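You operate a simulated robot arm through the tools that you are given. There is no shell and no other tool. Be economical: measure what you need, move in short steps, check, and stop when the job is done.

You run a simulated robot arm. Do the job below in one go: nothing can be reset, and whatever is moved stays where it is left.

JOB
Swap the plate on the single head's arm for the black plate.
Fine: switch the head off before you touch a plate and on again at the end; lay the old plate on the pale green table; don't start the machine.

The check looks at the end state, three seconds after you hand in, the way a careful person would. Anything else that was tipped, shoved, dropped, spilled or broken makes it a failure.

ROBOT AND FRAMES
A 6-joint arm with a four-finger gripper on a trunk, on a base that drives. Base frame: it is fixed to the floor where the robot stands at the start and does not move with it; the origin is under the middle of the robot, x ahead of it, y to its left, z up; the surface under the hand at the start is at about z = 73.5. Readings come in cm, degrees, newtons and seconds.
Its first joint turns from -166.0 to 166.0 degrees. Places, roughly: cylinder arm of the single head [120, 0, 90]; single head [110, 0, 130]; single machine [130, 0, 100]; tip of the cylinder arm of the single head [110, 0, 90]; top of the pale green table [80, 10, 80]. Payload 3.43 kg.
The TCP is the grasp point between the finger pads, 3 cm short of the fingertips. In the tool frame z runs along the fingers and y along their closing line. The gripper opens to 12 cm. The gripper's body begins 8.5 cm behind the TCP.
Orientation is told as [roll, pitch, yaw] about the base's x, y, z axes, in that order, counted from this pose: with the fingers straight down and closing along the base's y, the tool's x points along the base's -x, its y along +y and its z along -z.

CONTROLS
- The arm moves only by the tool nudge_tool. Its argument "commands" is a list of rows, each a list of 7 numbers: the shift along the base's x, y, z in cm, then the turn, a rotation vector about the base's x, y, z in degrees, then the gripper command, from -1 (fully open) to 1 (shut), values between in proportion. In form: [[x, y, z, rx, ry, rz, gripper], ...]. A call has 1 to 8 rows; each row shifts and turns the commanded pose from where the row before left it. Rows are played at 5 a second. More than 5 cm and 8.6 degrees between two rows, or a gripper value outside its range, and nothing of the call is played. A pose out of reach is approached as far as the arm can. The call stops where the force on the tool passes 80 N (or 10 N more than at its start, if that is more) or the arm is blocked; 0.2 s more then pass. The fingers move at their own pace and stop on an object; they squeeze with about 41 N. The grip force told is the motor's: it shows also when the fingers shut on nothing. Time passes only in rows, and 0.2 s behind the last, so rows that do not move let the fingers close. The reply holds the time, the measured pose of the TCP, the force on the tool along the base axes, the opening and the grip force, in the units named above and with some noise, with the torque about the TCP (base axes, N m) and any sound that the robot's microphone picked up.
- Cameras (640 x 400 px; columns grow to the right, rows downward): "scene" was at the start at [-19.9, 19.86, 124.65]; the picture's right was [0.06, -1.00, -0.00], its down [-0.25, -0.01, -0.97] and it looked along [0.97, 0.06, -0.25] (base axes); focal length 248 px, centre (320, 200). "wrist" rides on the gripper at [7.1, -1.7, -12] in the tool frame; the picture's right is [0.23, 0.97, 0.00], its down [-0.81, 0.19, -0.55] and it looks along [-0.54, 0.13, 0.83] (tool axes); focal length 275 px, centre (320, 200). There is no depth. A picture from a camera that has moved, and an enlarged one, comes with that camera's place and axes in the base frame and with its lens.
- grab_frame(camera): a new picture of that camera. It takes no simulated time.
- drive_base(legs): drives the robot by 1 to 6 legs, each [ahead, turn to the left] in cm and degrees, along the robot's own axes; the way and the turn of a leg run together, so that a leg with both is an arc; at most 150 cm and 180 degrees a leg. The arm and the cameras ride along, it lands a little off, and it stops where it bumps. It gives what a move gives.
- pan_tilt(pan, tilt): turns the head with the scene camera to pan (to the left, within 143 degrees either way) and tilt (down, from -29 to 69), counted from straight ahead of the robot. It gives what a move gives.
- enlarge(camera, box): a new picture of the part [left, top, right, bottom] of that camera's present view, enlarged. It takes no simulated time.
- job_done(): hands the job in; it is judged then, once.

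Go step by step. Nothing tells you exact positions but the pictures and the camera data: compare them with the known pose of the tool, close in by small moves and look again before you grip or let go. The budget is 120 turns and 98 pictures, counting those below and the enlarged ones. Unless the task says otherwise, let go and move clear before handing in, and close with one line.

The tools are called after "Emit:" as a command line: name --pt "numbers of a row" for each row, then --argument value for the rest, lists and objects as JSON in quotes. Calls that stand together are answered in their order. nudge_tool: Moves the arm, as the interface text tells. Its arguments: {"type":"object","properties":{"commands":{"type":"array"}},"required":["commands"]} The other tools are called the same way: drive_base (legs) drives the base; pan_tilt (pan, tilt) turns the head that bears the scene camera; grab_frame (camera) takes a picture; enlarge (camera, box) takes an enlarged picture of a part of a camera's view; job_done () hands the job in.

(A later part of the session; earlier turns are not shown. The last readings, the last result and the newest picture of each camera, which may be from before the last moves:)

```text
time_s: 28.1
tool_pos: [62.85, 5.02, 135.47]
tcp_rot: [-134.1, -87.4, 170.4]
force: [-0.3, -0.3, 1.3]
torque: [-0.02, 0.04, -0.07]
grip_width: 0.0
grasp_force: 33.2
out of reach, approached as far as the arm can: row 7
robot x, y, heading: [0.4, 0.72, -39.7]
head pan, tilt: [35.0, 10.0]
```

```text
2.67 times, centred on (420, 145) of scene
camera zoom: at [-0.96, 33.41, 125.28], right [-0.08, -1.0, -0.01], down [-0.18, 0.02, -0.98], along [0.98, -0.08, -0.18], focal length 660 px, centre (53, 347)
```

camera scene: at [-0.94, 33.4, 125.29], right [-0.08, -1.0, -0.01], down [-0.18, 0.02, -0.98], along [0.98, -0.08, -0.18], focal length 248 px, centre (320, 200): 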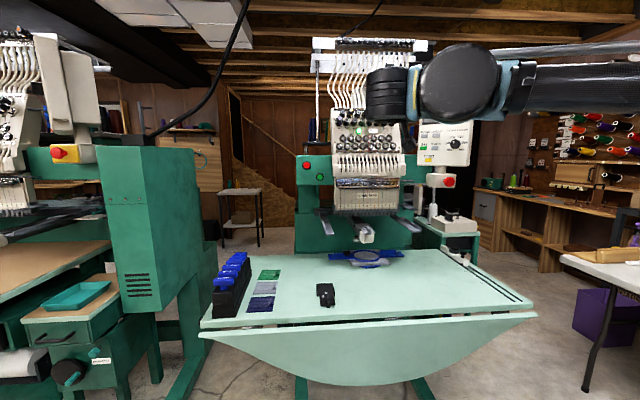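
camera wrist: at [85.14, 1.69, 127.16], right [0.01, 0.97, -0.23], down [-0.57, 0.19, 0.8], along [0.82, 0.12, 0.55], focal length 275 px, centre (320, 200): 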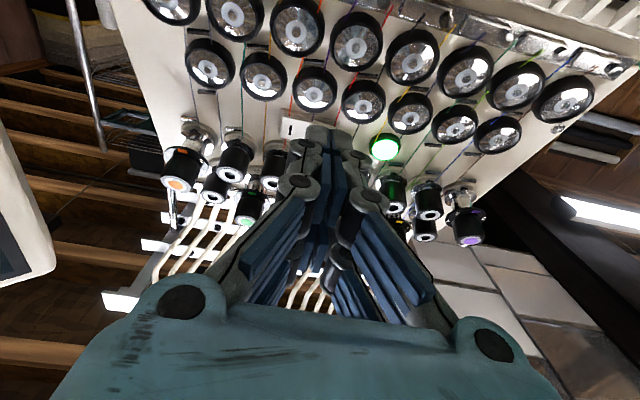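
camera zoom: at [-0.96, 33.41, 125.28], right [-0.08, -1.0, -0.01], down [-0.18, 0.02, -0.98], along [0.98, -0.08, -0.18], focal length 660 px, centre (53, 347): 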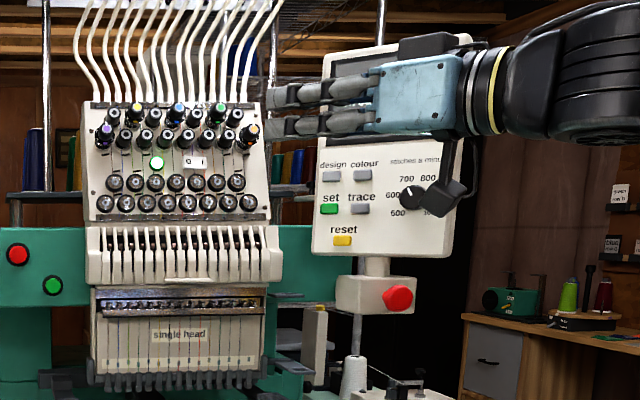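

Now it's clear: each finger has two prongs stacked across the closing line, so the closed tip is about 5.7 cm across tool x but only ~2.8 cm along the closing line. I roll the tool 90° and keep it yawed ~35°, so one corner leads onto the "0".

Emit:
nudge_tool --pt "1.5 0 0 -6.6 -4.8 0 1" --pt "1.5 0 0 -6.6 -4.8 0 1" --pt "1.5 0 0 -6.6 -4.8 0 1" --pt "1.5 0 0 -6.6 -4.8 0 1" --pt "1.5 0 0 -6.6 -4.8 0 1" --pt "1.5 0 0 -6.6 -4.8 0 1" --pt "1.5 0 0 -6.6 -4.8 0 1" --pt "1.5 0 0 -6.6 -4.8 0 1"

Emit:
nudge_tool --pt "2.5 0 0 -6.6 -4.8 0 1" --pt "2.5 0 0 -6.6 -4.8 0 1" --pt "2.5 0 0 -6.6 -4.8 0 1" --pt "2.5 0 0 0 0 0 1" --pt "2.5 0 0 0 0 0 1" --pt "0 0 0 0 0 0 1"

Emit:
grab_frame --camera "wrist"

Emit:
enlarge --camera "scene" --box '[330, 90, 490, 190]'

```text
time_s: 29.9
tool_pos: [74.79, 5.09, 135.31]
tcp_rot: [-90.8, -22.8, 128.0]
force: [0.0, -0.1, 1.0]
torque: [-0.01, 0.01, 0.0]
grip_width: 0.0
grasp_force: 33.8
robot x, y, heading: [0.14, 0.81, -39.8]
head pan, tilt: [35.0, 10.0]
```

```text
time_s: 31.3
tool_pos: [87.47, 4.95, 135.46]
tcp_rot: [-90.0, 1.6, 127.8]
force: [0.3, 0.1, 0.1]
torque: [-0.02, -0.01, -0.05]
grip_width: 0.0
grasp_force: 33.1
robot x, y, heading: [-0.25, 0.37, -39.4]
head pan, tilt: [35.0, 10.0]
```

```text
57 pictures are left
camera wrist: at [82.29, -8.07, 137.36], right [0.16, -0.2, -0.97], down [-0.93, 0.3, -0.21], along [0.33, 0.93, -0.14], focal length 275 px, centre (320, 200)
```

wrist: 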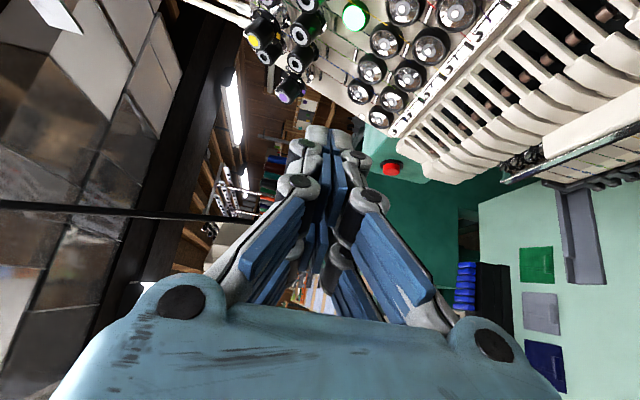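

```text
4.00 times, centred on (410, 140) of scene
camera zoom: at [-0.96, 33.41, 125.28], right [-0.08, -1.0, -0.01], down [-0.18, 0.02, -0.98], along [0.98, -0.08, -0.18], focal length 990 px, centre (-40, 440)
```

zoom: 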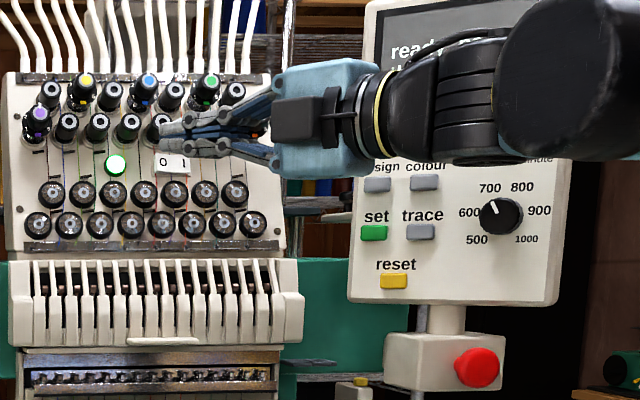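

The thin side is now vertical and the tip height reads z≈135.4. I move to about 3 cm short with the leading corner aimed at y≈3.7.

Emit:
nudge_tool --pt "3 -0.4 -0.2 0 0 0 1" --pt "3 -0.3 0 0 0 0 1" --pt "2.5 0 0 0 0 0 1" --pt "1 0 0 0 0 0 1" --pt "0 0 0 0 0 0 1"

Emit:
enlarge --camera "scene" --box '[335, 105, 399, 145]'

Emit:
enlarge --camera "wrist" --box '[240, 0, 480, 160]'

```text
time_s: 32.5
tool_pos: [96.71, 4.48, 135.43]
tcp_rot: [-89.9, 1.6, 127.7]
force: [0.7, 0.1, -0.7]
torque: [0.0, -0.01, -0.04]
grip_width: 0.0
grasp_force: 33.2
robot x, y, heading: [0.07, 0.88, -39.3]
head pan, tilt: [35.0, 10.0]
```

```text
10.00 times, centred on (367, 125) of scene
camera zoom: at [-0.95, 33.4, 125.29], right [-0.08, -1.0, -0.01], down [-0.18, 0.02, -0.98], along [0.98, -0.08, -0.18], focal length 2475 px, centre (-150, 950)
```

zoom: 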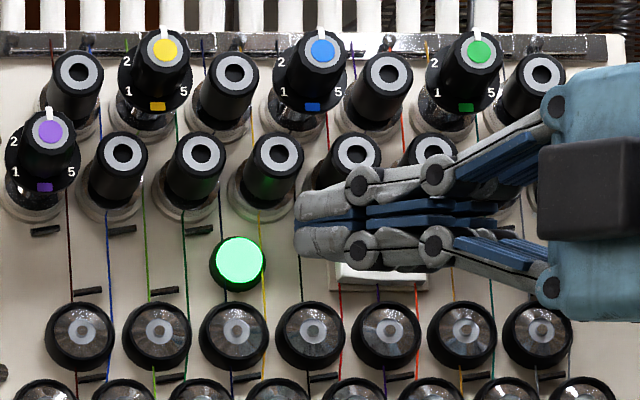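

```text
2.50 times, centred on (360, 80) of wrist
camera zoom: at [91.58, -8.58, 137.23], right [0.16, -0.2, -0.97], down [-0.93, 0.3, -0.21], along [0.33, 0.93, -0.14], focal length 688 px, centre (220, 500)
```

zoom: 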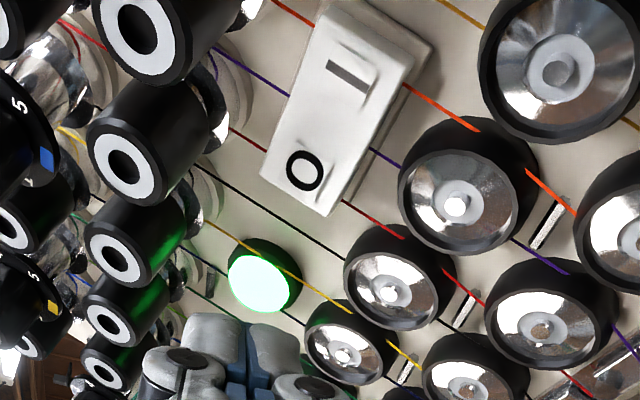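

Great view: the leading corner is in line with the "0", slightly high. I lower 0.4 cm and press slowly.

Emit:
nudge_tool --pt "0.5 -0.3 -0.4 0 0 0 1" --pt "0.8 0 0 0 0 0 1" --pt "0.7 0 0 0 0 0 1" --pt "0.3 0 0 0 0 0 1" --pt "0.2 0 0 0 0 0 1" --pt "0.2 0 0 0 0 0 1" --pt "0.2 0 0 0 0 0 1" --pt "0.2 0 0 0 0 0 1"

Emit:
nudge_tool --pt "0.2 0 0 0 0 0 1" --pt "0.2 0 0 0 0 0 1" --pt "0.2 0 0 0 0 0 1" --pt "0.1 0 0 0 0 0 1"

Emit:
enlarge --camera "wrist" --box '[240, 0, 480, 160]'

```text
time_s: 34.3
tool_pos: [99.99, 4.17, 134.81]
tcp_rot: [-89.9, 1.6, 127.7]
force: [-0.4, -0.3, -0.3]
torque: [0.04, 0.0, -0.01]
grip_width: 0.0
grasp_force: 33.6
robot x, y, heading: [0.06, 0.64, -39.9]
head pan, tilt: [35.0, 10.0]
```

```text
time_s: 35.3
tool_pos: [100.65, 4.06, 134.92]
tcp_rot: [-89.9, 1.5, 127.9]
force: [-10.2, -0.6, 3.7]
torque: [-0.03, 0.0, -0.01]
grip_width: 0.0
grasp_force: 33.4
robot x, y, heading: [0.02, 0.8, -39.7]
head pan, tilt: [35.0, 10.0]
```

```text
2.50 times, centred on (360, 80) of wrist
camera zoom: at [95.39, -8.9, 136.75], right [0.16, -0.2, -0.97], down [-0.93, 0.3, -0.21], along [0.33, 0.93, -0.14], focal length 688 px, centre (220, 500)
```

zoom: 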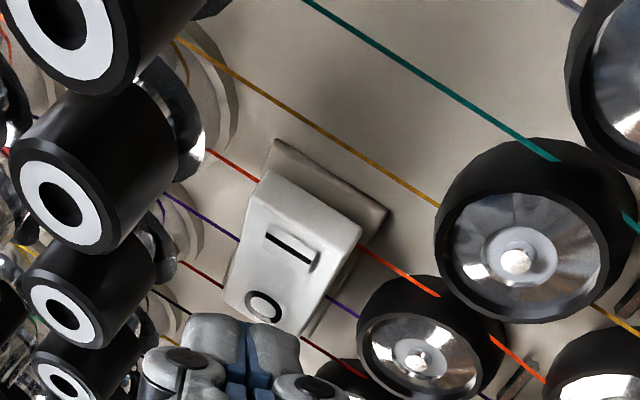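

Contact with the "0" end at 10 N. I keep pressing slowly.

Emit:
nudge_tool --pt "0.15 -0.1 0 0 0 0 1" --pt "0.15 -0.1 0 0 0 0 1" --pt "0.15 0 0 0 0 0 1" --pt "0.15 0 0 0 0 0 1" --pt "0.15 0 0 0 0 0 1"

Emit:
enlarge --camera "wrist" --box '[240, 0, 480, 160]'

```text
time_s: 36.5
tool_pos: [100.76, 4.07, 135.21]
tcp_rot: [-89.9, 1.7, 127.9]
force: [-62.6, 5.5, -7.7]
torque: [0.09, 0.84, -0.01]
grip_width: 0.01
grasp_force: 33.2
robot x, y, heading: [0.18, 0.89, -39.7]
head pan, tilt: [35.0, 10.0]
```

```text
2.50 times, centred on (360, 80) of wrist
camera zoom: at [95.61, -8.92, 137.12], right [0.16, -0.2, -0.97], down [-0.93, 0.3, -0.22], along [0.33, 0.93, -0.14], focal length 688 px, centre (220, 500)
```

zoom: 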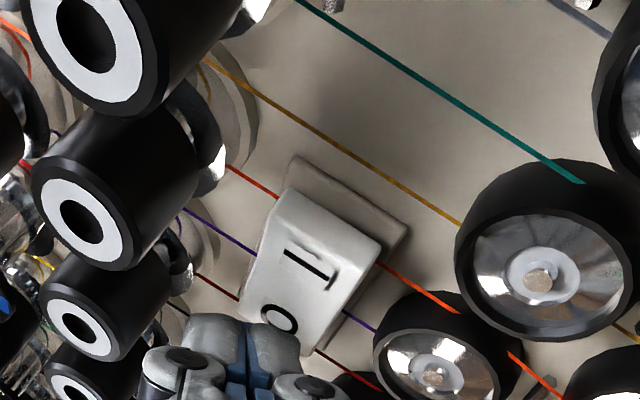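

Force reached 62 N with little travel, so it may have bottomed out; I check the lamp.

Emit:
enlarge --camera "scene" --box '[335, 105, 399, 145]'

```text
10.00 times, centred on (367, 125) of scene
camera zoom: at [-1.61, 33.73, 125.19], right [-0.08, -1.0, -0.01], down [-0.18, 0.02, -0.98], along [0.98, -0.08, -0.18], focal length 2475 px, centre (-150, 950)
```

zoom: 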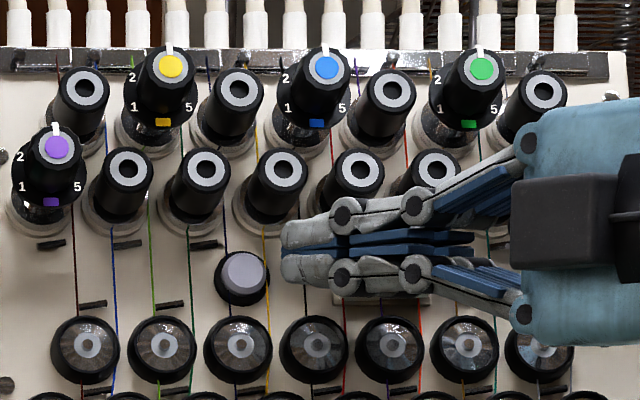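

The lamp is dark: the head is off. I back out straight and confirm.

Emit:
nudge_tool --pt "-0.8 0 0 0 0 0 1" --pt "-2 0 0 0 0 0 1" --pt "-3 -0.5 0 0 0 0 1" --pt "-4 -1 0 0 0 0 1" --pt "-4.5 -1 0 0 0 0 1" --pt "-4.5 -1 0 0 0 0 1" --pt "-4.5 -1 0 0 0 0 1" --pt "-4.5 -1 0 0 0 0 1"

Emit:
enlarge --camera "scene" --box '[310, 100, 420, 270]'

```text
time_s: 38.3
tool_pos: [73.27, -1.41, 134.79]
tcp_rot: [-89.9, 1.7, 127.9]
force: [0.8, 0.6, 0.1]
torque: [0.0, -0.03, 0.07]
grip_width: 0.01
grasp_force: 33.2
robot x, y, heading: [0.41, 0.66, -39.7]
head pan, tilt: [35.0, 10.0]
```

```text
2.35 times, centred on (365, 185) of scene
camera zoom: at [-0.89, 33.39, 125.29], right [-0.08, -1.0, -0.01], down [-0.18, 0.02, -0.98], along [0.98, -0.08, -0.18], focal length 582 px, centre (214, 235)
```

zoom: 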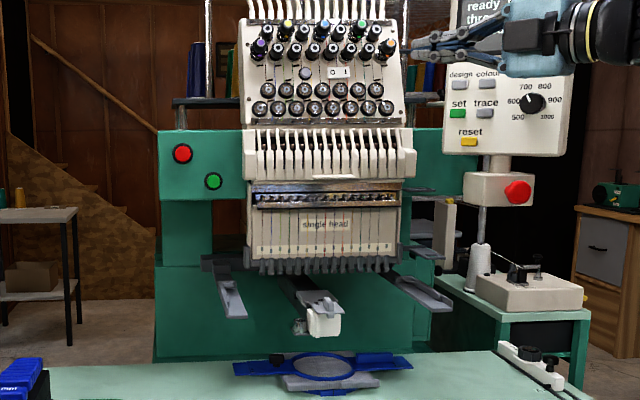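

Head is off and the knobs look untouched. Now I swing the tool to vertical (closing along y) while moving toward a point in front of the plate.

Emit:
nudge_tool --pt "0.3 0.3 -1.3 2.77 5.65 -5.65 0.5" --pt "0.3 0.3 -1.3 2.77 5.65 -5.65 0.5" --pt "0.3 0.3 -1.3 2.77 5.65 -5.65 0.5" --pt "0.3 0.3 -1.3 2.77 5.65 -5.65 0.5" --pt "0.3 0.3 -1.3 2.77 5.65 -5.65 0.3" --pt "0.3 0.3 -1.3 2.77 5.65 -5.65 0.3" --pt "0.3 0.3 -1.3 2.77 5.65 -5.65 0.3" --pt "0.3 0.3 -1.3 2.77 5.65 -5.65 0.3"

Emit:
nudge_tool --pt "0.3 0.3 -1.3 2.77 5.65 -5.65 0.2" --pt "0.3 0.3 -1.3 2.77 5.65 -5.65 0.2" --pt "0.3 0.3 -1.3 2.77 5.65 -5.65 0.2" --pt "0.3 0.3 -1.3 2.77 5.65 -5.65 0.2" --pt "0.3 0.3 -1.3 2.77 5.65 -5.65 0.2" --pt "0.3 0.3 -1.3 2.77 5.65 -5.65 0.2" --pt "0.3 0.3 -1.3 2.77 5.65 -5.65 0.2" --pt "0.3 0.3 -1.3 2.77 5.65 -5.65 0.2"

Emit:
nudge_tool --pt "0.3 0 0 2.77 5.65 -5.65 0.2" --pt "0 0 0 0 0 0 0.2"

Emit:
grab_frame --camera "wrist"

```text
time_s: 40.1
tool_pos: [76.72, -17.27, 124.24]
tcp_rot: [-49.1, -29.4, 72.3]
force: [-0.3, 0.9, 0.5]
torque: [-0.02, -0.04, -0.02]
grip_width: 4.2
grasp_force: 0.0
out of reach, approached as far as the arm can: row 5, 6, 7, 8
robot x, y, heading: [0.28, 0.5, -39.8]
head pan, tilt: [35.0, 10.0]
```

```text
time_s: 41.9
tool_pos: [74.63, -31.41, 114.13]
tcp_rot: [7.4, -18.8, 7.1]
force: [-0.2, 1.3, -0.5]
torque: [-0.04, -0.06, 0.0]
grip_width: 4.8
grasp_force: 0.0
out of reach, approached as far as the arm can: row 1, 2, 3, 4, 5, 6, 7, 8
robot x, y, heading: [0.19, -0.06, -39.6]
head pan, tilt: [35.0, 10.0]
```

```text
time_s: 42.5
tool_pos: [74.86, -31.52, 114.11]
tcp_rot: [11.4, -13.8, 0.5]
force: [0.5, 0.6, 0.5]
torque: [-0.01, 0.02, -0.01]
grip_width: 4.78
grasp_force: 0.0
robot x, y, heading: [0.41, 0.69, -39.7]
head pan, tilt: [35.0, 10.0]
```

```text
49 pictures are left
camera wrist: at [65.2, -35.69, 123.55], right [-0.28, 0.95, 0.13], down [0.65, 0.08, 0.76], along [0.71, 0.3, -0.64], focal length 275 px, centre (320, 200)
```

wrist: 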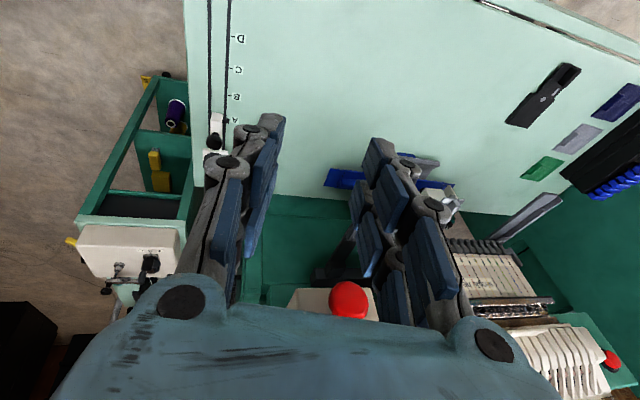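

Reach limits dragged the hand to y −31 but nothing was touched. I bring it back in front of the head and level the tool.

Emit:
nudge_tool --pt "0 4.8 0 -5.7 0 0 0.2" --pt "0 4.8 0 -5.7 0 0 0.2" --pt "0 4.8 0 0 7 0 0.2" --pt "0 4.8 0 0 6.8 0 0.2" --pt "0 4.8 0 0 0 0 0.2" --pt "0 4.8 0 0 0 0 0.2" --pt "1 4.5 0 0 0 0 0.2" --pt "2 3 0 0 0 0 0.2"

Emit:
grab_frame --camera "wrist"

```text
time_s: 44.3
tool_pos: [76.89, -10.38, 114.29]
tcp_rot: [15.5, -5.5, 4.1]
force: [-0.3, -0.6, 0.1]
torque: [-0.02, 0.01, -0.02]
grip_width: 4.78
grasp_force: 0.0
out of reach, approached as far as the arm can: row 1, 2, 3, 4, 5, 6, 7, 8
robot x, y, heading: [0.1, 0.41, -39.8]
head pan, tilt: [35.0, 10.0]
```

```text
48 pictures are left
camera wrist: at [69.08, -15.85, 124.63], right [-0.32, 0.92, 0.24], down [0.75, 0.09, 0.66], along [0.58, 0.39, -0.71], focal length 275 px, centre (320, 200)
```

wrist: 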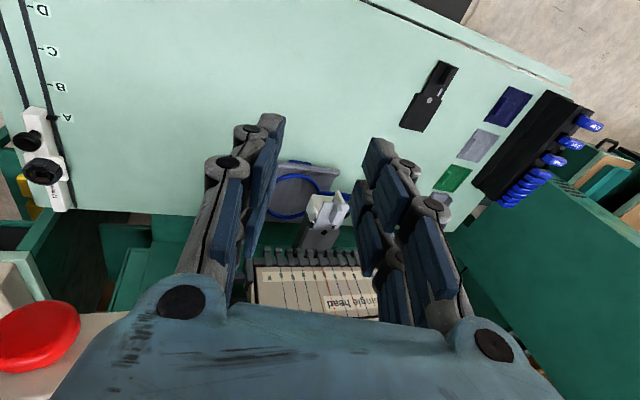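

Emit:
nudge_tool --pt "0 2.5 0 0 0 0 0.2" --pt "0 2.5 0 0 0 0 0.2" --pt "0 2.5 0 0 0 0 0.2" --pt "0 2.5 0 0 0 0 0.2" --pt "0 0 0 -7 0 0 0.2" --pt "0 0 0 -8 0 0 0.2" --pt "0 0 0 0 5 -4 0.2" --pt "0 0 0 0 0 0 0.2"

```text
time_s: 46.1
tool_pos: [76.68, -14.08, 114.12]
tcp_rot: [16.2, -1.2, 1.7]
force: [-0.1, -0.8, -0.1]
torque: [0.01, 0.0, 0.02]
grip_width: 4.8
grasp_force: 0.1
out of reach, approached as far as the arm can: row 1, 2, 3, 4, 5, 6, 7
robot x, y, heading: [0.22, 0.64, -39.6]
head pan, tilt: [35.0, 10.0]
```

The wrist has wound up to a joint limit (flipped configuration). I unwind it by retracing: first the inverse of the last big turn, in free space.

Emit:
nudge_tool --pt "0 1 2 -2.77 -5.65 5.65 0.9" --pt "0 1 2 -2.77 -5.65 5.65 0.9" --pt "0 1 2 -2.77 -5.65 5.65 0.9" --pt "0 1 2 -2.77 -5.65 5.65 0.9" --pt "0 1 2 -2.77 -5.65 5.65 0.9" --pt "0 1 2 -2.77 -5.65 5.65 0.9" --pt "0 1 2 -2.77 -5.65 5.65 0.9" --pt "0 1 2 -2.77 -5.65 5.65 0.9"

Emit:
nudge_tool --pt "0 1 0.5 -2.77 -5.65 5.65 0.9" --pt "0 1 0.5 -2.77 -5.65 5.65 0.9" --pt "0 1 0.5 -2.77 -5.65 5.65 0.9" --pt "0 1 0.5 -2.77 -5.65 5.65 0.9" --pt "0 0 0.5 -2.77 -5.65 5.65 0.9" --pt "0 0 0.5 -2.77 -5.65 5.65 0.9" --pt "0 0 0.5 -2.77 -5.65 5.65 0.9" --pt "0 0 0.5 -2.77 -5.65 5.65 0.9"

```text
time_s: 47.9
tool_pos: [76.67, -10.44, 130.12]
tcp_rot: [-22.6, -30.6, 60.7]
force: [0.1, 0.1, -0.1]
torque: [0.01, 0.01, 0.02]
grip_width: 0.61
grasp_force: 0.0
out of reach, approached as far as the arm can: row 2, 3, 4, 5, 6, 7
robot x, y, heading: [0.36, 1.01, -39.6]
head pan, tilt: [35.0, 10.0]
```

```text
time_s: 49.7
tool_pos: [76.5, -6.43, 134.04]
tcp_rot: [-67.7, -6.0, 124.0]
force: [0.8, 0.2, -0.7]
torque: [-0.02, 0.02, -0.04]
grip_width: 0.62
grasp_force: 0.2
robot x, y, heading: [0.23, 0.77, -39.5]
head pan, tilt: [35.0, 10.0]
```

Emit:
nudge_tool --pt "0 -0.5 0 7.2 0.74 -3.8 0.9" --pt "0 -0.5 0 7.2 0.74 -3.8 0.9" --pt "0 -0.5 0 7.2 0.74 -3.8 0.9" --pt "0 -0.5 0 7.2 0.74 -3.8 0.9" --pt "0 -0.5 0 7.2 0.74 -3.8 0.9" --pt "0 -0.5 0 7.2 0.74 -3.8 0.9" --pt "0 -0.5 0 7.2 0.74 -3.8 0.9" --pt "0 -0.5 0 7.2 0.74 -3.8 0.9"

Emit:
nudge_tool --pt "0 -0.5 0 7.2 0.74 -3.8 0.9" --pt "0 -0.5 0 7.2 0.74 -3.8 0.9" --pt "0 -0.5 0 7.2 0.74 -3.8 0.9" --pt "0 -0.5 0 7.2 0.74 -3.8 0.9" --pt "0 -0.5 0 0 -6 0 0.9" --pt "0 -0.5 0 0 6 0 0.9"

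```text
time_s: 51.5
tool_pos: [76.6, -10.51, 133.89]
tcp_rot: [-87.6, -61.1, 103.3]
force: [-0.4, 0.9, -0.4]
torque: [0.0, -0.01, 0.0]
grip_width: 0.62
grasp_force: 0.1
robot x, y, heading: [0.15, 0.74, -39.5]
head pan, tilt: [35.0, 10.0]
```

```text
time_s: 52.9
tool_pos: [76.52, -13.35, 133.89]
tcp_rot: [-16.2, -89.9, 15.0]
force: [0.2, -0.8, 0.0]
torque: [-0.02, 0.01, 0.01]
grip_width: 0.61
grasp_force: 0.1
out of reach, approached as far as the arm can: row 5, 6
robot x, y, heading: [0.2, 0.84, -39.7]
head pan, tilt: [35.0, 10.0]
```

Now I pitch straight down in the forearm's plane.

Emit:
nudge_tool --pt "-0.5 -0.2 -2 0 8.2 0 0.9" --pt "-0.5 -0.2 -2 0 8.2 0 0.9" --pt "-0.5 -0.2 -2 0 8.2 0 0.9" --pt "-0.5 -0.2 -2 0 8.2 0 0.9" --pt "-0.5 0 -2 0 8.2 0 0.9" --pt "-0.5 0 -2 0 8.2 0 0.9" --pt "0 0 -2 0 8.2 0 0.9" --pt "0 0 -2 0 8.2 0 0.9"

Emit:
nudge_tool --pt "0 0 -2 0 8.2 0 0.9" --pt "0 0 -1 0 8.2 0 0.9" --pt "0 0 0 0 8 0 0.9" --pt "0 3 0 0 0 0 0.9" --pt "0 4 0 0 0 0 0.9" --pt "0 4 0 0 0 0 0.9" --pt "0 4 0 0 0 0 0.9" --pt "0 3 0 0 0 0 0.9"

```text
time_s: 54.7
tool_pos: [73.62, -14.36, 118.54]
tcp_rot: [-1.9, -27.2, 0.1]
force: [-0.8, 0.5, 1.0]
torque: [0.01, -0.02, 0.0]
grip_width: 0.62
grasp_force: 0.1
out of reach, approached as far as the arm can: row 1
robot x, y, heading: [-0.3, 1.13, -39.5]
head pan, tilt: [35.0, 10.0]
```

```text
time_s: 56.5
tool_pos: [73.76, 3.19, 115.8]
tcp_rot: [-2.0, -2.8, 0.0]
force: [-0.5, -0.2, -0.3]
torque: [0.0, -0.04, 0.02]
grip_width: 0.56
grasp_force: 0.2
robot x, y, heading: [0.25, 0.75, -39.5]
head pan, tilt: [35.0, 10.0]
```

Unwound and pointing down. I move nearer the plate and look at it from above.

Emit:
nudge_tool --pt "3 0.3 -1.5 0.6 0.9 0 0.2" --pt "3 0.3 -1.5 0.7 1 0 0.2" --pt "3 0.3 -1.5 0.7 0.9 0 0.2" --pt "2 0.3 -1 0 0 0 0.2" --pt "0 0 0 0 0 0 0.2"

Emit:
grab_frame --camera "wrist"

Emit:
enlarge --camera "scene" --box '[320, 160, 416, 260]'

```text
time_s: 57.7
tool_pos: [84.57, 4.94, 110.23]
tcp_rot: [0.1, 0.0, 0.0]
force: [-0.3, -0.2, -0.6]
torque: [0.02, 0.0, 0.03]
grip_width: 4.8
grasp_force: 0.1
robot x, y, heading: [0.25, 0.9, -39.8]
head pan, tilt: [35.0, 10.0]
```

```text
47 pictures are left
camera wrist: at [77.31, 3.2, 122.33], right [-0.23, 0.97, 0.0], down [0.81, 0.19, 0.55], along [0.54, 0.13, -0.83], focal length 275 px, centre (320, 200)
```

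wrist: 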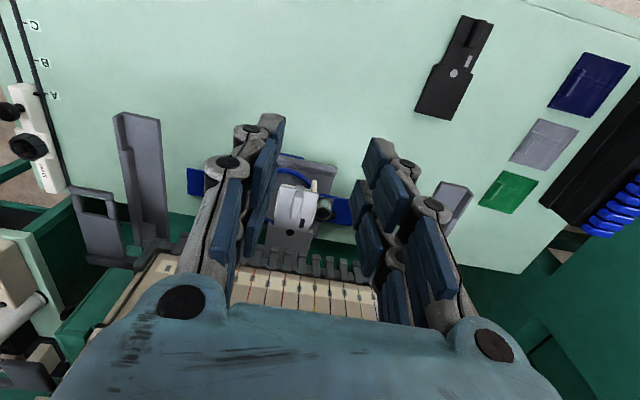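

```text
4.00 times, centred on (368, 210) of scene
camera zoom: at [-0.95, 33.41, 125.28], right [-0.08, -1.0, -0.01], down [-0.18, 0.02, -0.98], along [0.98, -0.08, -0.18], focal length 990 px, centre (128, 160)
```

zoom: 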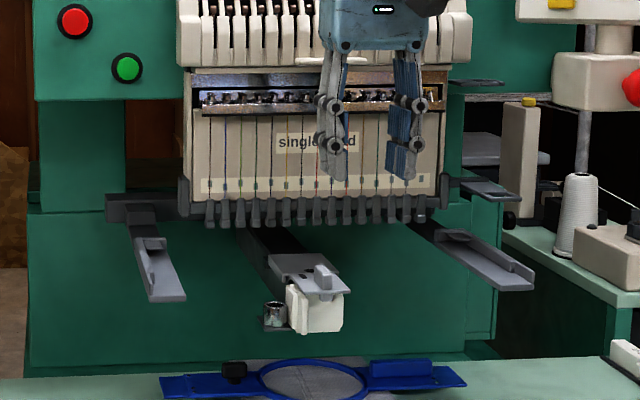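

Emit:
enlarge --camera "wrist" --box '[246, 160, 358, 272]'

Emit:
enlarge --camera "wrist" --box '[400, 5, 510, 125]'

Emit:
enlarge --camera "scene" --box '[350, 212, 390, 247]'

```text
3.57 times, centred on (302, 216) of wrist
camera zoom: at [77.31, 3.2, 122.33], right [-0.23, 0.97, 0.0], down [0.81, 0.19, 0.55], along [0.54, 0.13, -0.83], focal length 983 px, centre (384, 143)
```

zoom: 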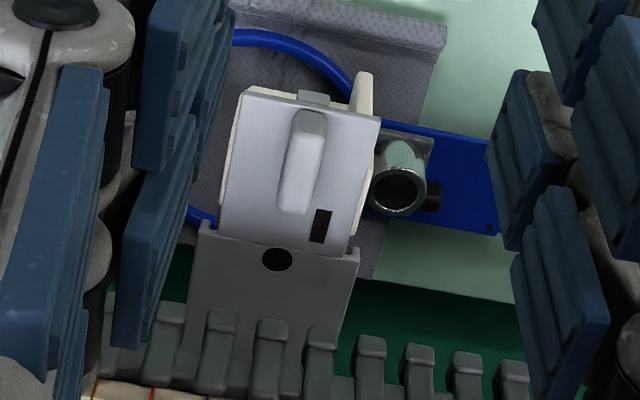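

```text
3.33 times, centred on (455, 65) of wrist
camera zoom: at [77.31, 3.2, 122.33], right [-0.23, 0.97, 0.0], down [0.81, 0.19, 0.55], along [0.54, 0.13, -0.83], focal length 918 px, centre (-130, 650)
```

zoom: 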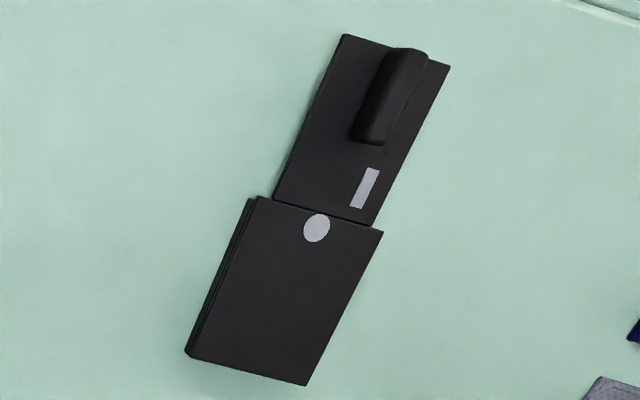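

```text
11.43 times, centred on (370, 230) of scene
camera zoom: at [-0.95, 33.41, 125.28], right [-0.08, -1.0, -0.01], down [-0.18, 0.02, -0.98], along [0.98, -0.08, -0.18], focal length 2828 px, centre (-251, -137)
```

zoom: 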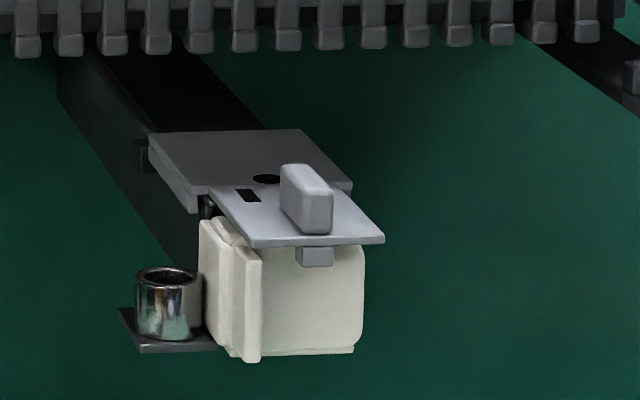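

The plate's handle is a fore-aft ridge, top centre about (96.7, 5.0, 94.8), ~1.3 cm wide and ~4 cm long. I tilt the tool 10° forward and come above it.

Emit:
nudge_tool --pt "3 0 -1 0 -5 2 0.2" --pt "3 0 -1 0 -5 0 0.2" --pt "3 0 -2 0 0 0 0.2" --pt "2.6 0 -3 0 0 0 0.3" --pt "0 0 -1.5 0 0 0 0.4" --pt "0 0 0 0 0 0 0.4"

Emit:
enlarge --camera "wrist" --box '[230, 80, 410, 230]'

Emit:
enlarge --camera "scene" --box '[340, 160, 410, 247]'

```text
time_s: 58.6
tool_pos: [93.79, 5.46, 106.61]
tcp_rot: [-0.6, -10.6, 2.3]
force: [1.6, -4.8, 11.2]
torque: [0.82, -0.17, -0.17]
grip_width: 4.21
grasp_force: 0.1
robot x, y, heading: [-0.26, 0.88, -39.5]
head pan, tilt: [35.0, 10.0]
stopped in row 4: the force on the tool passed its limit at 190 N (the readings are from after the stop); the commanded pose is now the measured one
```

```text
2.67 times, centred on (320, 155) of wrist
camera zoom: at [84.57, 3.7, 117.26], right [-0.26, 0.96, -0.05], down [0.69, 0.23, 0.69], along [0.68, 0.14, -0.72], focal length 734 px, centre (320, 320)
```

zoom: 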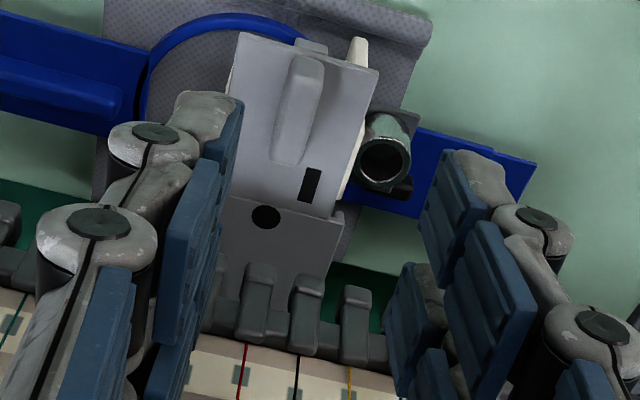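

```text
4.60 times, centred on (375, 204) of scene
camera zoom: at [-1.03, 33.39, 125.29], right [-0.08, -1.0, -0.01], down [-0.18, 0.02, -0.98], along [0.98, -0.08, -0.18], focal length 1138 px, centre (67, 184)
```

zoom: 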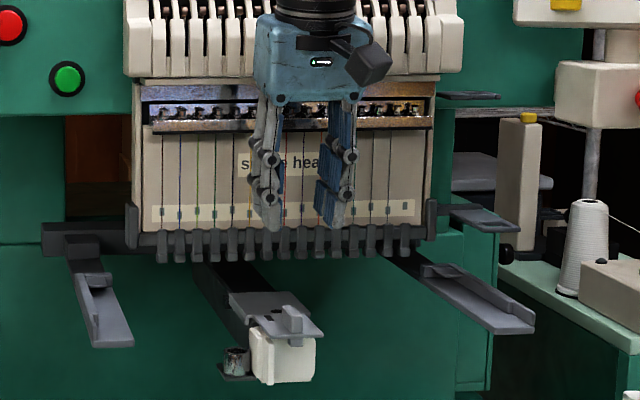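

The forward prongs bumped the needle case: its front overhangs to about x 97–98 above z 100, so only the front half of the handle is accessible. I back off, tilt 12°, descend in front, and then slide in low.

Emit:
nudge_tool --pt "-2.5 0 0.5 0 0 0 0.3" --pt "-1 -0.4 0 0 -1.5 0 0.3" --pt "0 0 -2.5 0 0 0 0.3" --pt "0 0 -2.5 0 0 0 0.3" --pt "0 0 -2 0 0 0 0.4" --pt "0 0 0 0 0 0 0.4"

Emit:
enlarge --camera "wrist" --box '[230, 80, 410, 230]'

Emit:
enlarge --camera "scene" --box '[340, 160, 410, 247]'

```text
time_s: 60.0
tool_pos: [90.25, 5.19, 100.17]
tcp_rot: [-0.8, -12.2, 2.3]
force: [-0.5, 0.2, 1.2]
torque: [-0.02, 0.0, 0.0]
grip_width: 3.59
grasp_force: 0.0
robot x, y, heading: [0.24, 0.48, -39.5]
head pan, tilt: [35.0, 10.0]
```

```text
2.67 times, centred on (320, 155) of wrist
camera zoom: at [80.69, 3.31, 110.52], right [-0.26, 0.96, -0.06], down [0.67, 0.23, 0.71], along [0.7, 0.14, -0.7], focal length 734 px, centre (320, 320)
```

zoom: 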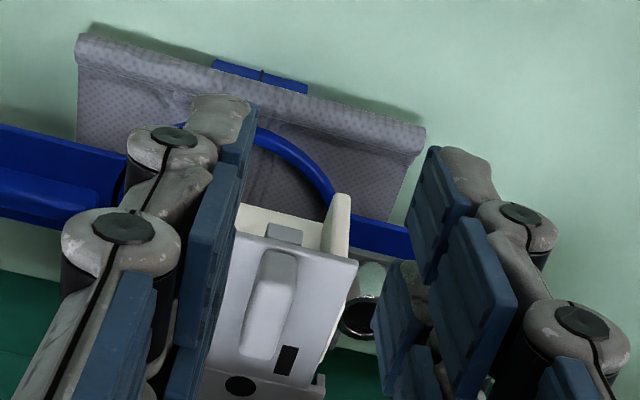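

```text
4.60 times, centred on (375, 204) of scene
camera zoom: at [-0.92, 33.41, 125.29], right [-0.08, -1.0, -0.01], down [-0.18, 0.02, -0.98], along [0.98, -0.08, -0.18], focal length 1138 px, centre (67, 184)
```

zoom: 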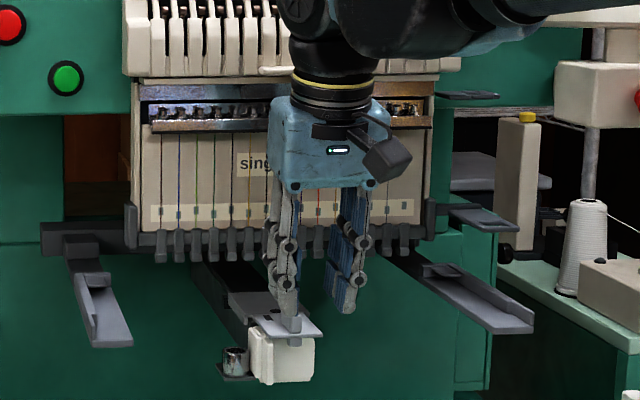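

Handle now reads y≈4.85, x 94.6–98.6. I slide in slightly high, then will lower gently.

Emit:
nudge_tool --pt "0 -0.3 -1.5 0 0 0 0.4" --pt "0 0 -1.5 0 0 0 0.4" --pt "1 0 0 0 0 0 0.4" --pt "1 0 0 0 0 0 0.4" --pt "1 0 0 0 0 0 0.4" --pt "0.6 0 0 0 0 0 0.4" --pt "0 0 0 0 0 0 0.4"

Emit:
enlarge --camera "wrist" --box '[230, 80, 410, 230]'

Emit:
enlarge --camera "scene" --box '[350, 200, 390, 245]'

```text
time_s: 61.6
tool_pos: [93.86, 4.98, 97.28]
tcp_rot: [-0.8, -12.2, 2.2]
force: [0.3, -0.2, -0.4]
torque: [-0.01, -0.03, 0.03]
grip_width: 3.61
grasp_force: 0.1
robot x, y, heading: [0.18, 0.67, -39.5]
head pan, tilt: [35.0, 10.0]
```

```text
2.67 times, centred on (320, 155) of wrist
camera zoom: at [84.35, 3.03, 107.46], right [-0.26, 0.96, -0.06], down [0.67, 0.22, 0.71], along [0.7, 0.14, -0.7], focal length 734 px, centre (320, 320)
```

zoom: 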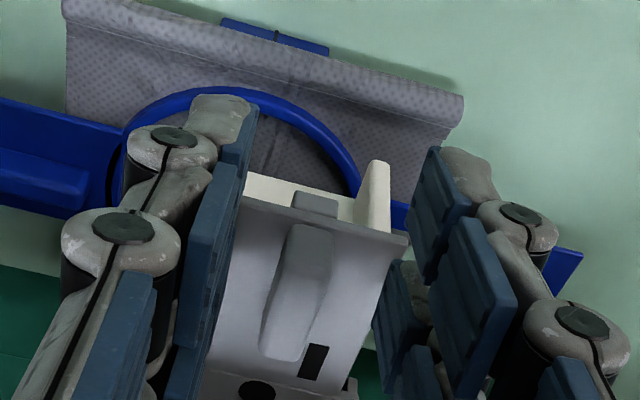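

```text
8.89 times, centred on (370, 222) of scene
camera zoom: at [-0.89, 33.41, 125.29], right [-0.08, -1.0, -0.01], down [-0.18, 0.02, -0.98], along [0.98, -0.08, -0.18], focal length 2200 px, centre (-124, 0)
```

zoom: 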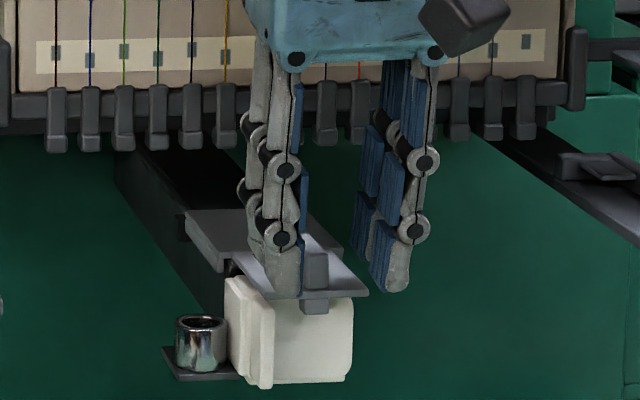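

Fingers straddle the handle well. I lower ~0.8 cm gently.

Emit:
nudge_tool --pt "0 -0.05 -0.3 0 0 0 0.4" --pt "0 0 -0.2 0 0 0 0.4" --pt "0 0 -0.2 0 0 0 0.4" --pt "0 0 -0.1 0 0 0 0.4" --pt "0 0 0 0 0 0 0.4"

Emit:
enlarge --camera "scene" --box '[355, 217, 385, 247]'

```text
time_s: 62.9
tool_pos: [93.82, 4.87, 96.33]
tcp_rot: [-0.8, -12.1, 2.2]
force: [0.4, 0.0, -0.1]
torque: [0.01, 0.01, 0.01]
grip_width: 3.6
grasp_force: 0.1
robot x, y, heading: [0.11, 0.52, -39.9]
head pan, tilt: [35.0, 10.0]
```

```text
13.33 times, centred on (370, 232) of scene
camera zoom: at [-0.9, 33.41, 125.29], right [-0.08, -1.0, -0.01], down [-0.18, 0.02, -0.98], along [0.98, -0.08, -0.18], focal length 3300 px, centre (-347, -227)
```

zoom: 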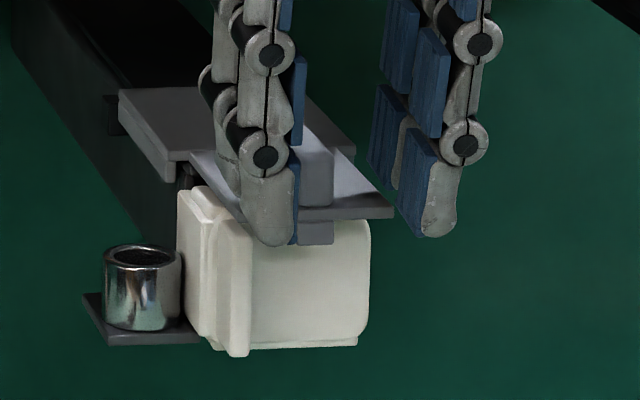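

Position looks right; I close on the handle.

Emit:
nudge_tool --pt "0 0 0 0 0 0 0.6" --pt "0 0 0 0 0 0 0.75" --pt "0 0 0 0 0 0 1" --pt "0 0 0 0 0 0 1" --pt "0 0 0 0 0 0 1"

Emit:
enlarge --camera "scene" --box '[355, 217, 385, 247]'

```text
time_s: 64.0
tool_pos: [93.79, 4.82, 96.41]
tcp_rot: [-0.8, -12.3, 2.2]
force: [-1.0, -2.0, -3.3]
torque: [0.04, 0.21, -0.32]
grip_width: 1.12
grasp_force: 40.5
robot x, y, heading: [0.04, 0.72, -39.5]
head pan, tilt: [35.0, 10.0]
```

```text
13.33 times, centred on (370, 232) of scene
camera zoom: at [-0.9, 33.39, 125.29], right [-0.08, -1.0, -0.01], down [-0.18, 0.02, -0.98], along [0.98, -0.08, -0.18], focal length 3300 px, centre (-347, -227)
```

zoom: 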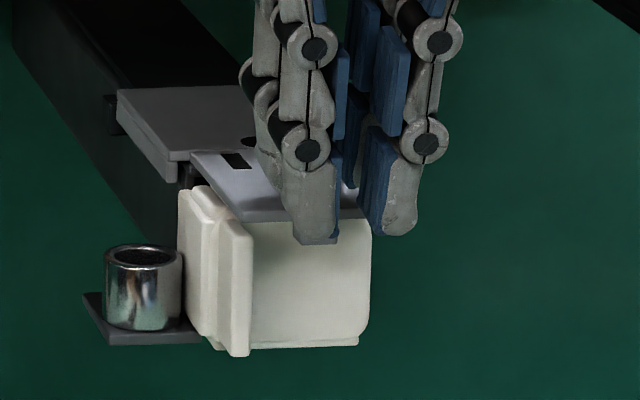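

Gripped (1.12 cm). I test a small lift.

Emit:
nudge_tool --pt "0 0 0.2 0 0 0 1" --pt "0 0 0.2 0 0 0 1" --pt "0 0 0.1 0 0 0 1"

Emit:
enlarge --camera "scene" --box '[355, 217, 385, 247]'

```text
time_s: 64.8
tool_pos: [94.02, 4.92, 96.79]
tcp_rot: [-0.9, -12.1, 2.2]
force: [-7.8, -1.3, -30.1]
torque: [0.0, 1.28, -0.24]
grip_width: 1.09
grasp_force: 41.1
robot x, y, heading: [0.29, 0.63, -39.6]
head pan, tilt: [35.0, 10.0]
```

```text
13.33 times, centred on (370, 232) of scene
camera zoom: at [-0.82, 33.4, 125.29], right [-0.08, -1.0, -0.01], down [-0.18, 0.02, -0.98], along [0.98, -0.08, -0.19], focal length 3300 px, centre (-347, -227)
```

zoom: 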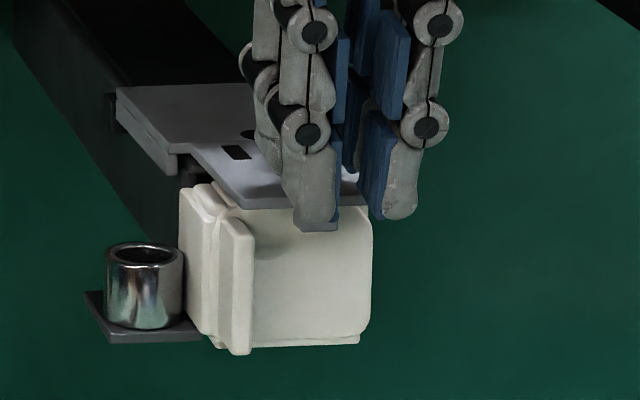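

The front rises but the rear is held (a pin at the rear side of the arm), so it must slide forward. I ease the lift and pull toward −x.

Emit:
nudge_tool --pt "0 0 -0.25 0 0 0 1" --pt "-0.3 0 0 0 0 0 1" --pt "-0.3 0 0 0 0 0 1" --pt "-0.3 0 0 0 0 0 1"

Emit:
enlarge --camera "scene" --box '[355, 217, 385, 247]'

```text
time_s: 65.8
tool_pos: [92.97, 4.72, 96.72]
tcp_rot: [-0.8, -12.3, 2.2]
force: [3.7, -1.4, 8.0]
torque: [0.03, -1.47, -0.23]
grip_width: 1.1
grasp_force: 41.3
robot x, y, heading: [0.16, 0.53, -39.5]
head pan, tilt: [35.0, 10.0]
```

```text
13.33 times, centred on (370, 232) of scene
camera zoom: at [-0.95, 33.39, 125.29], right [-0.08, -1.0, -0.01], down [-0.18, 0.02, -0.98], along [0.98, -0.08, -0.18], focal length 3300 px, centre (-347, -227)
```

zoom: 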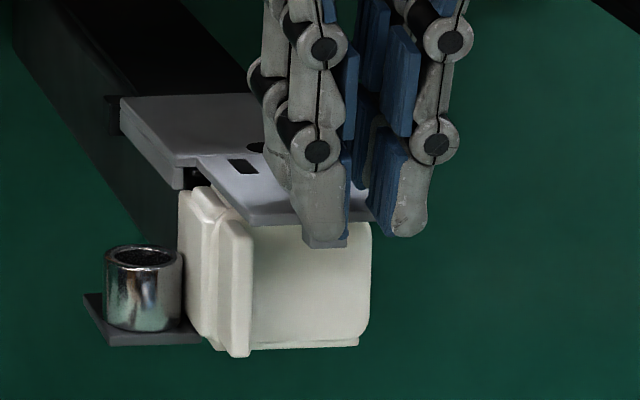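

It slid ~1 cm off the pin with little force. Now I try lifting, since the skirts must clear the cream block.

Emit:
nudge_tool --pt "-0.1 0 0.2 0 0 0 1" --pt "0 0 0.3 0 0 0 1" --pt "0 0 0.3 0 0 0 1"

Emit:
enlarge --camera "scene" --box '[350, 207, 390, 247]'

```text
time_s: 66.7
tool_pos: [92.84, 4.94, 97.5]
tcp_rot: [-0.8, -12.2, 2.2]
force: [0.1, 0.4, -0.3]
torque: [-0.03, 0.07, -0.01]
grip_width: 1.12
grasp_force: 41.2
robot x, y, heading: [0.06, 0.96, -39.6]
head pan, tilt: [35.0, 10.0]
```

```text
10.00 times, centred on (370, 227) of scene
camera zoom: at [-0.92, 33.4, 125.29], right [-0.08, -1.0, -0.01], down [-0.18, 0.02, -0.98], along [0.98, -0.08, -0.18], focal length 2475 px, centre (-180, -70)
```

zoom: 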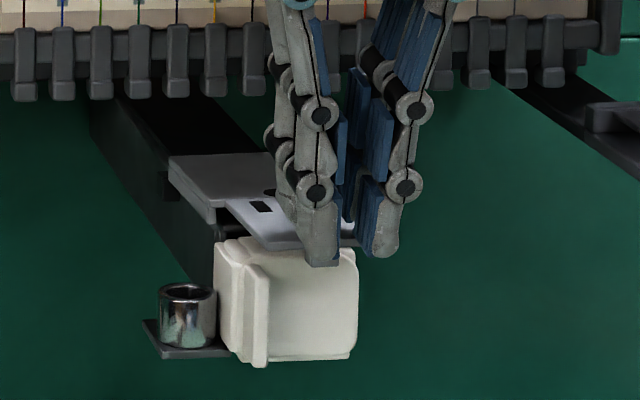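

It's free. I lift a bit more and draw it out toward me.

Emit:
nudge_tool --pt "0 0 0.5 0 0 0 1" --pt "-0.5 0 0.4 0 0 0 1" --pt "-1.5 0 0.2 0 0 0 1" --pt "-2 0 0.2 0 0 0 1" --pt "-2.5 0 0.2 0 0 0 1" --pt "-3 0 0.5 0 0 0 1" --pt "-3 0 1 0 0 0 1" --pt "0 0 0 0 0 0 1"

Emit:
grab_frame --camera "wrist"

Emit:
enlarge --camera "scene" --box '[310, 195, 410, 295]'

```text
time_s: 68.5
tool_pos: [80.55, 4.86, 100.51]
tcp_rot: [-0.8, -12.2, 2.2]
force: [-0.1, -0.6, -0.3]
torque: [-0.01, 0.0, -0.01]
grip_width: 0.0
grasp_force: 33.2
robot x, y, heading: [0.2, 0.86, -39.7]
head pan, tilt: [35.0, 10.0]
```

```text
31 pictures are left
camera wrist: at [71.02, 3.07, 110.79], right [-0.26, 0.96, -0.06], down [0.67, 0.23, 0.71], along [0.7, 0.14, -0.7], focal length 275 px, centre (320, 200)
```

wrist: 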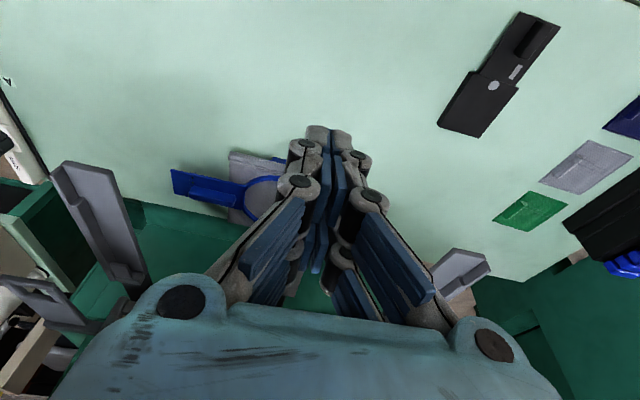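

```text
4.00 times, centred on (360, 245) of scene
camera zoom: at [-0.91, 33.4, 125.28], right [-0.08, -1.0, -0.01], down [-0.18, 0.02, -0.98], along [0.98, -0.08, -0.18], focal length 990 px, centre (160, 20)
```

zoom: 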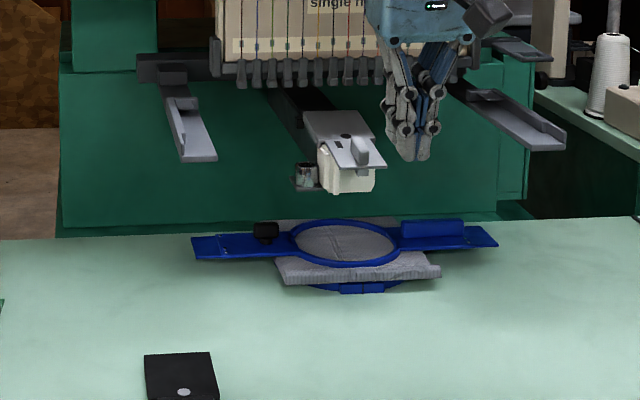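

The plate slipped from the grip and is still on the arm. I look at how it sits.

Emit:
enlarge --camera "scene" --box '[350, 212, 390, 247]'

```text
11.43 times, centred on (370, 230) of scene
camera zoom: at [-0.91, 33.4, 125.28], right [-0.08, -1.0, -0.01], down [-0.18, 0.02, -0.98], along [0.98, -0.08, -0.18], focal length 2828 px, centre (-251, -137)
```

zoom: 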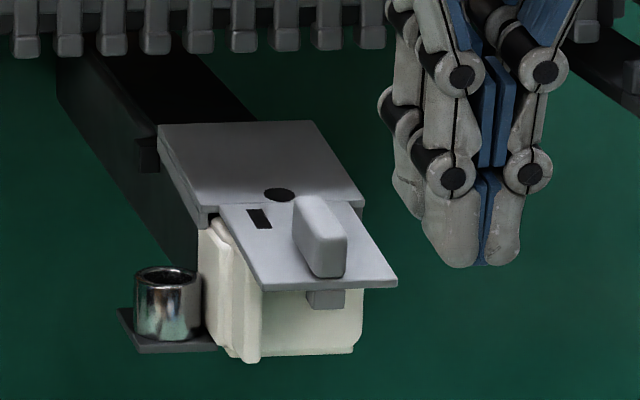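

The plate now rests about 1.7 cm further forward, off the pin, handle standing freer. I reopen and look from just in front.

Emit:
nudge_tool --pt "2.5 0 0 0 0 0 0.4" --pt "2.5 0 0 0 0 0 0.4" --pt "2.5 0 0 0 0 0 0.4" --pt "0 0 0 0 0 0 0.4"

Emit:
enlarge --camera "wrist" --box '[230, 80, 410, 230]'

```text
time_s: 69.5
tool_pos: [87.97, 4.87, 100.45]
tcp_rot: [-0.8, -12.3, 2.3]
force: [1.0, 0.5, 0.4]
torque: [-0.01, 0.02, -0.03]
grip_width: 3.59
grasp_force: 0.1
robot x, y, heading: [-0.06, 0.8, -39.7]
head pan, tilt: [35.0, 10.0]
```

```text
2.67 times, centred on (320, 155) of wrist
camera zoom: at [78.53, 3.01, 110.73], right [-0.26, 0.96, -0.06], down [0.67, 0.22, 0.71], along [0.7, 0.14, -0.7], focal length 734 px, centre (320, 320)
```

zoom: 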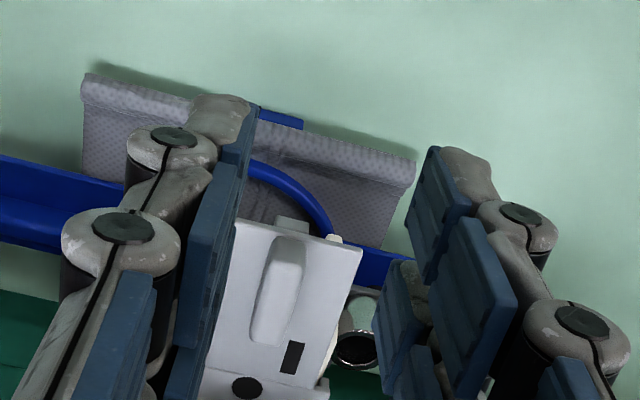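

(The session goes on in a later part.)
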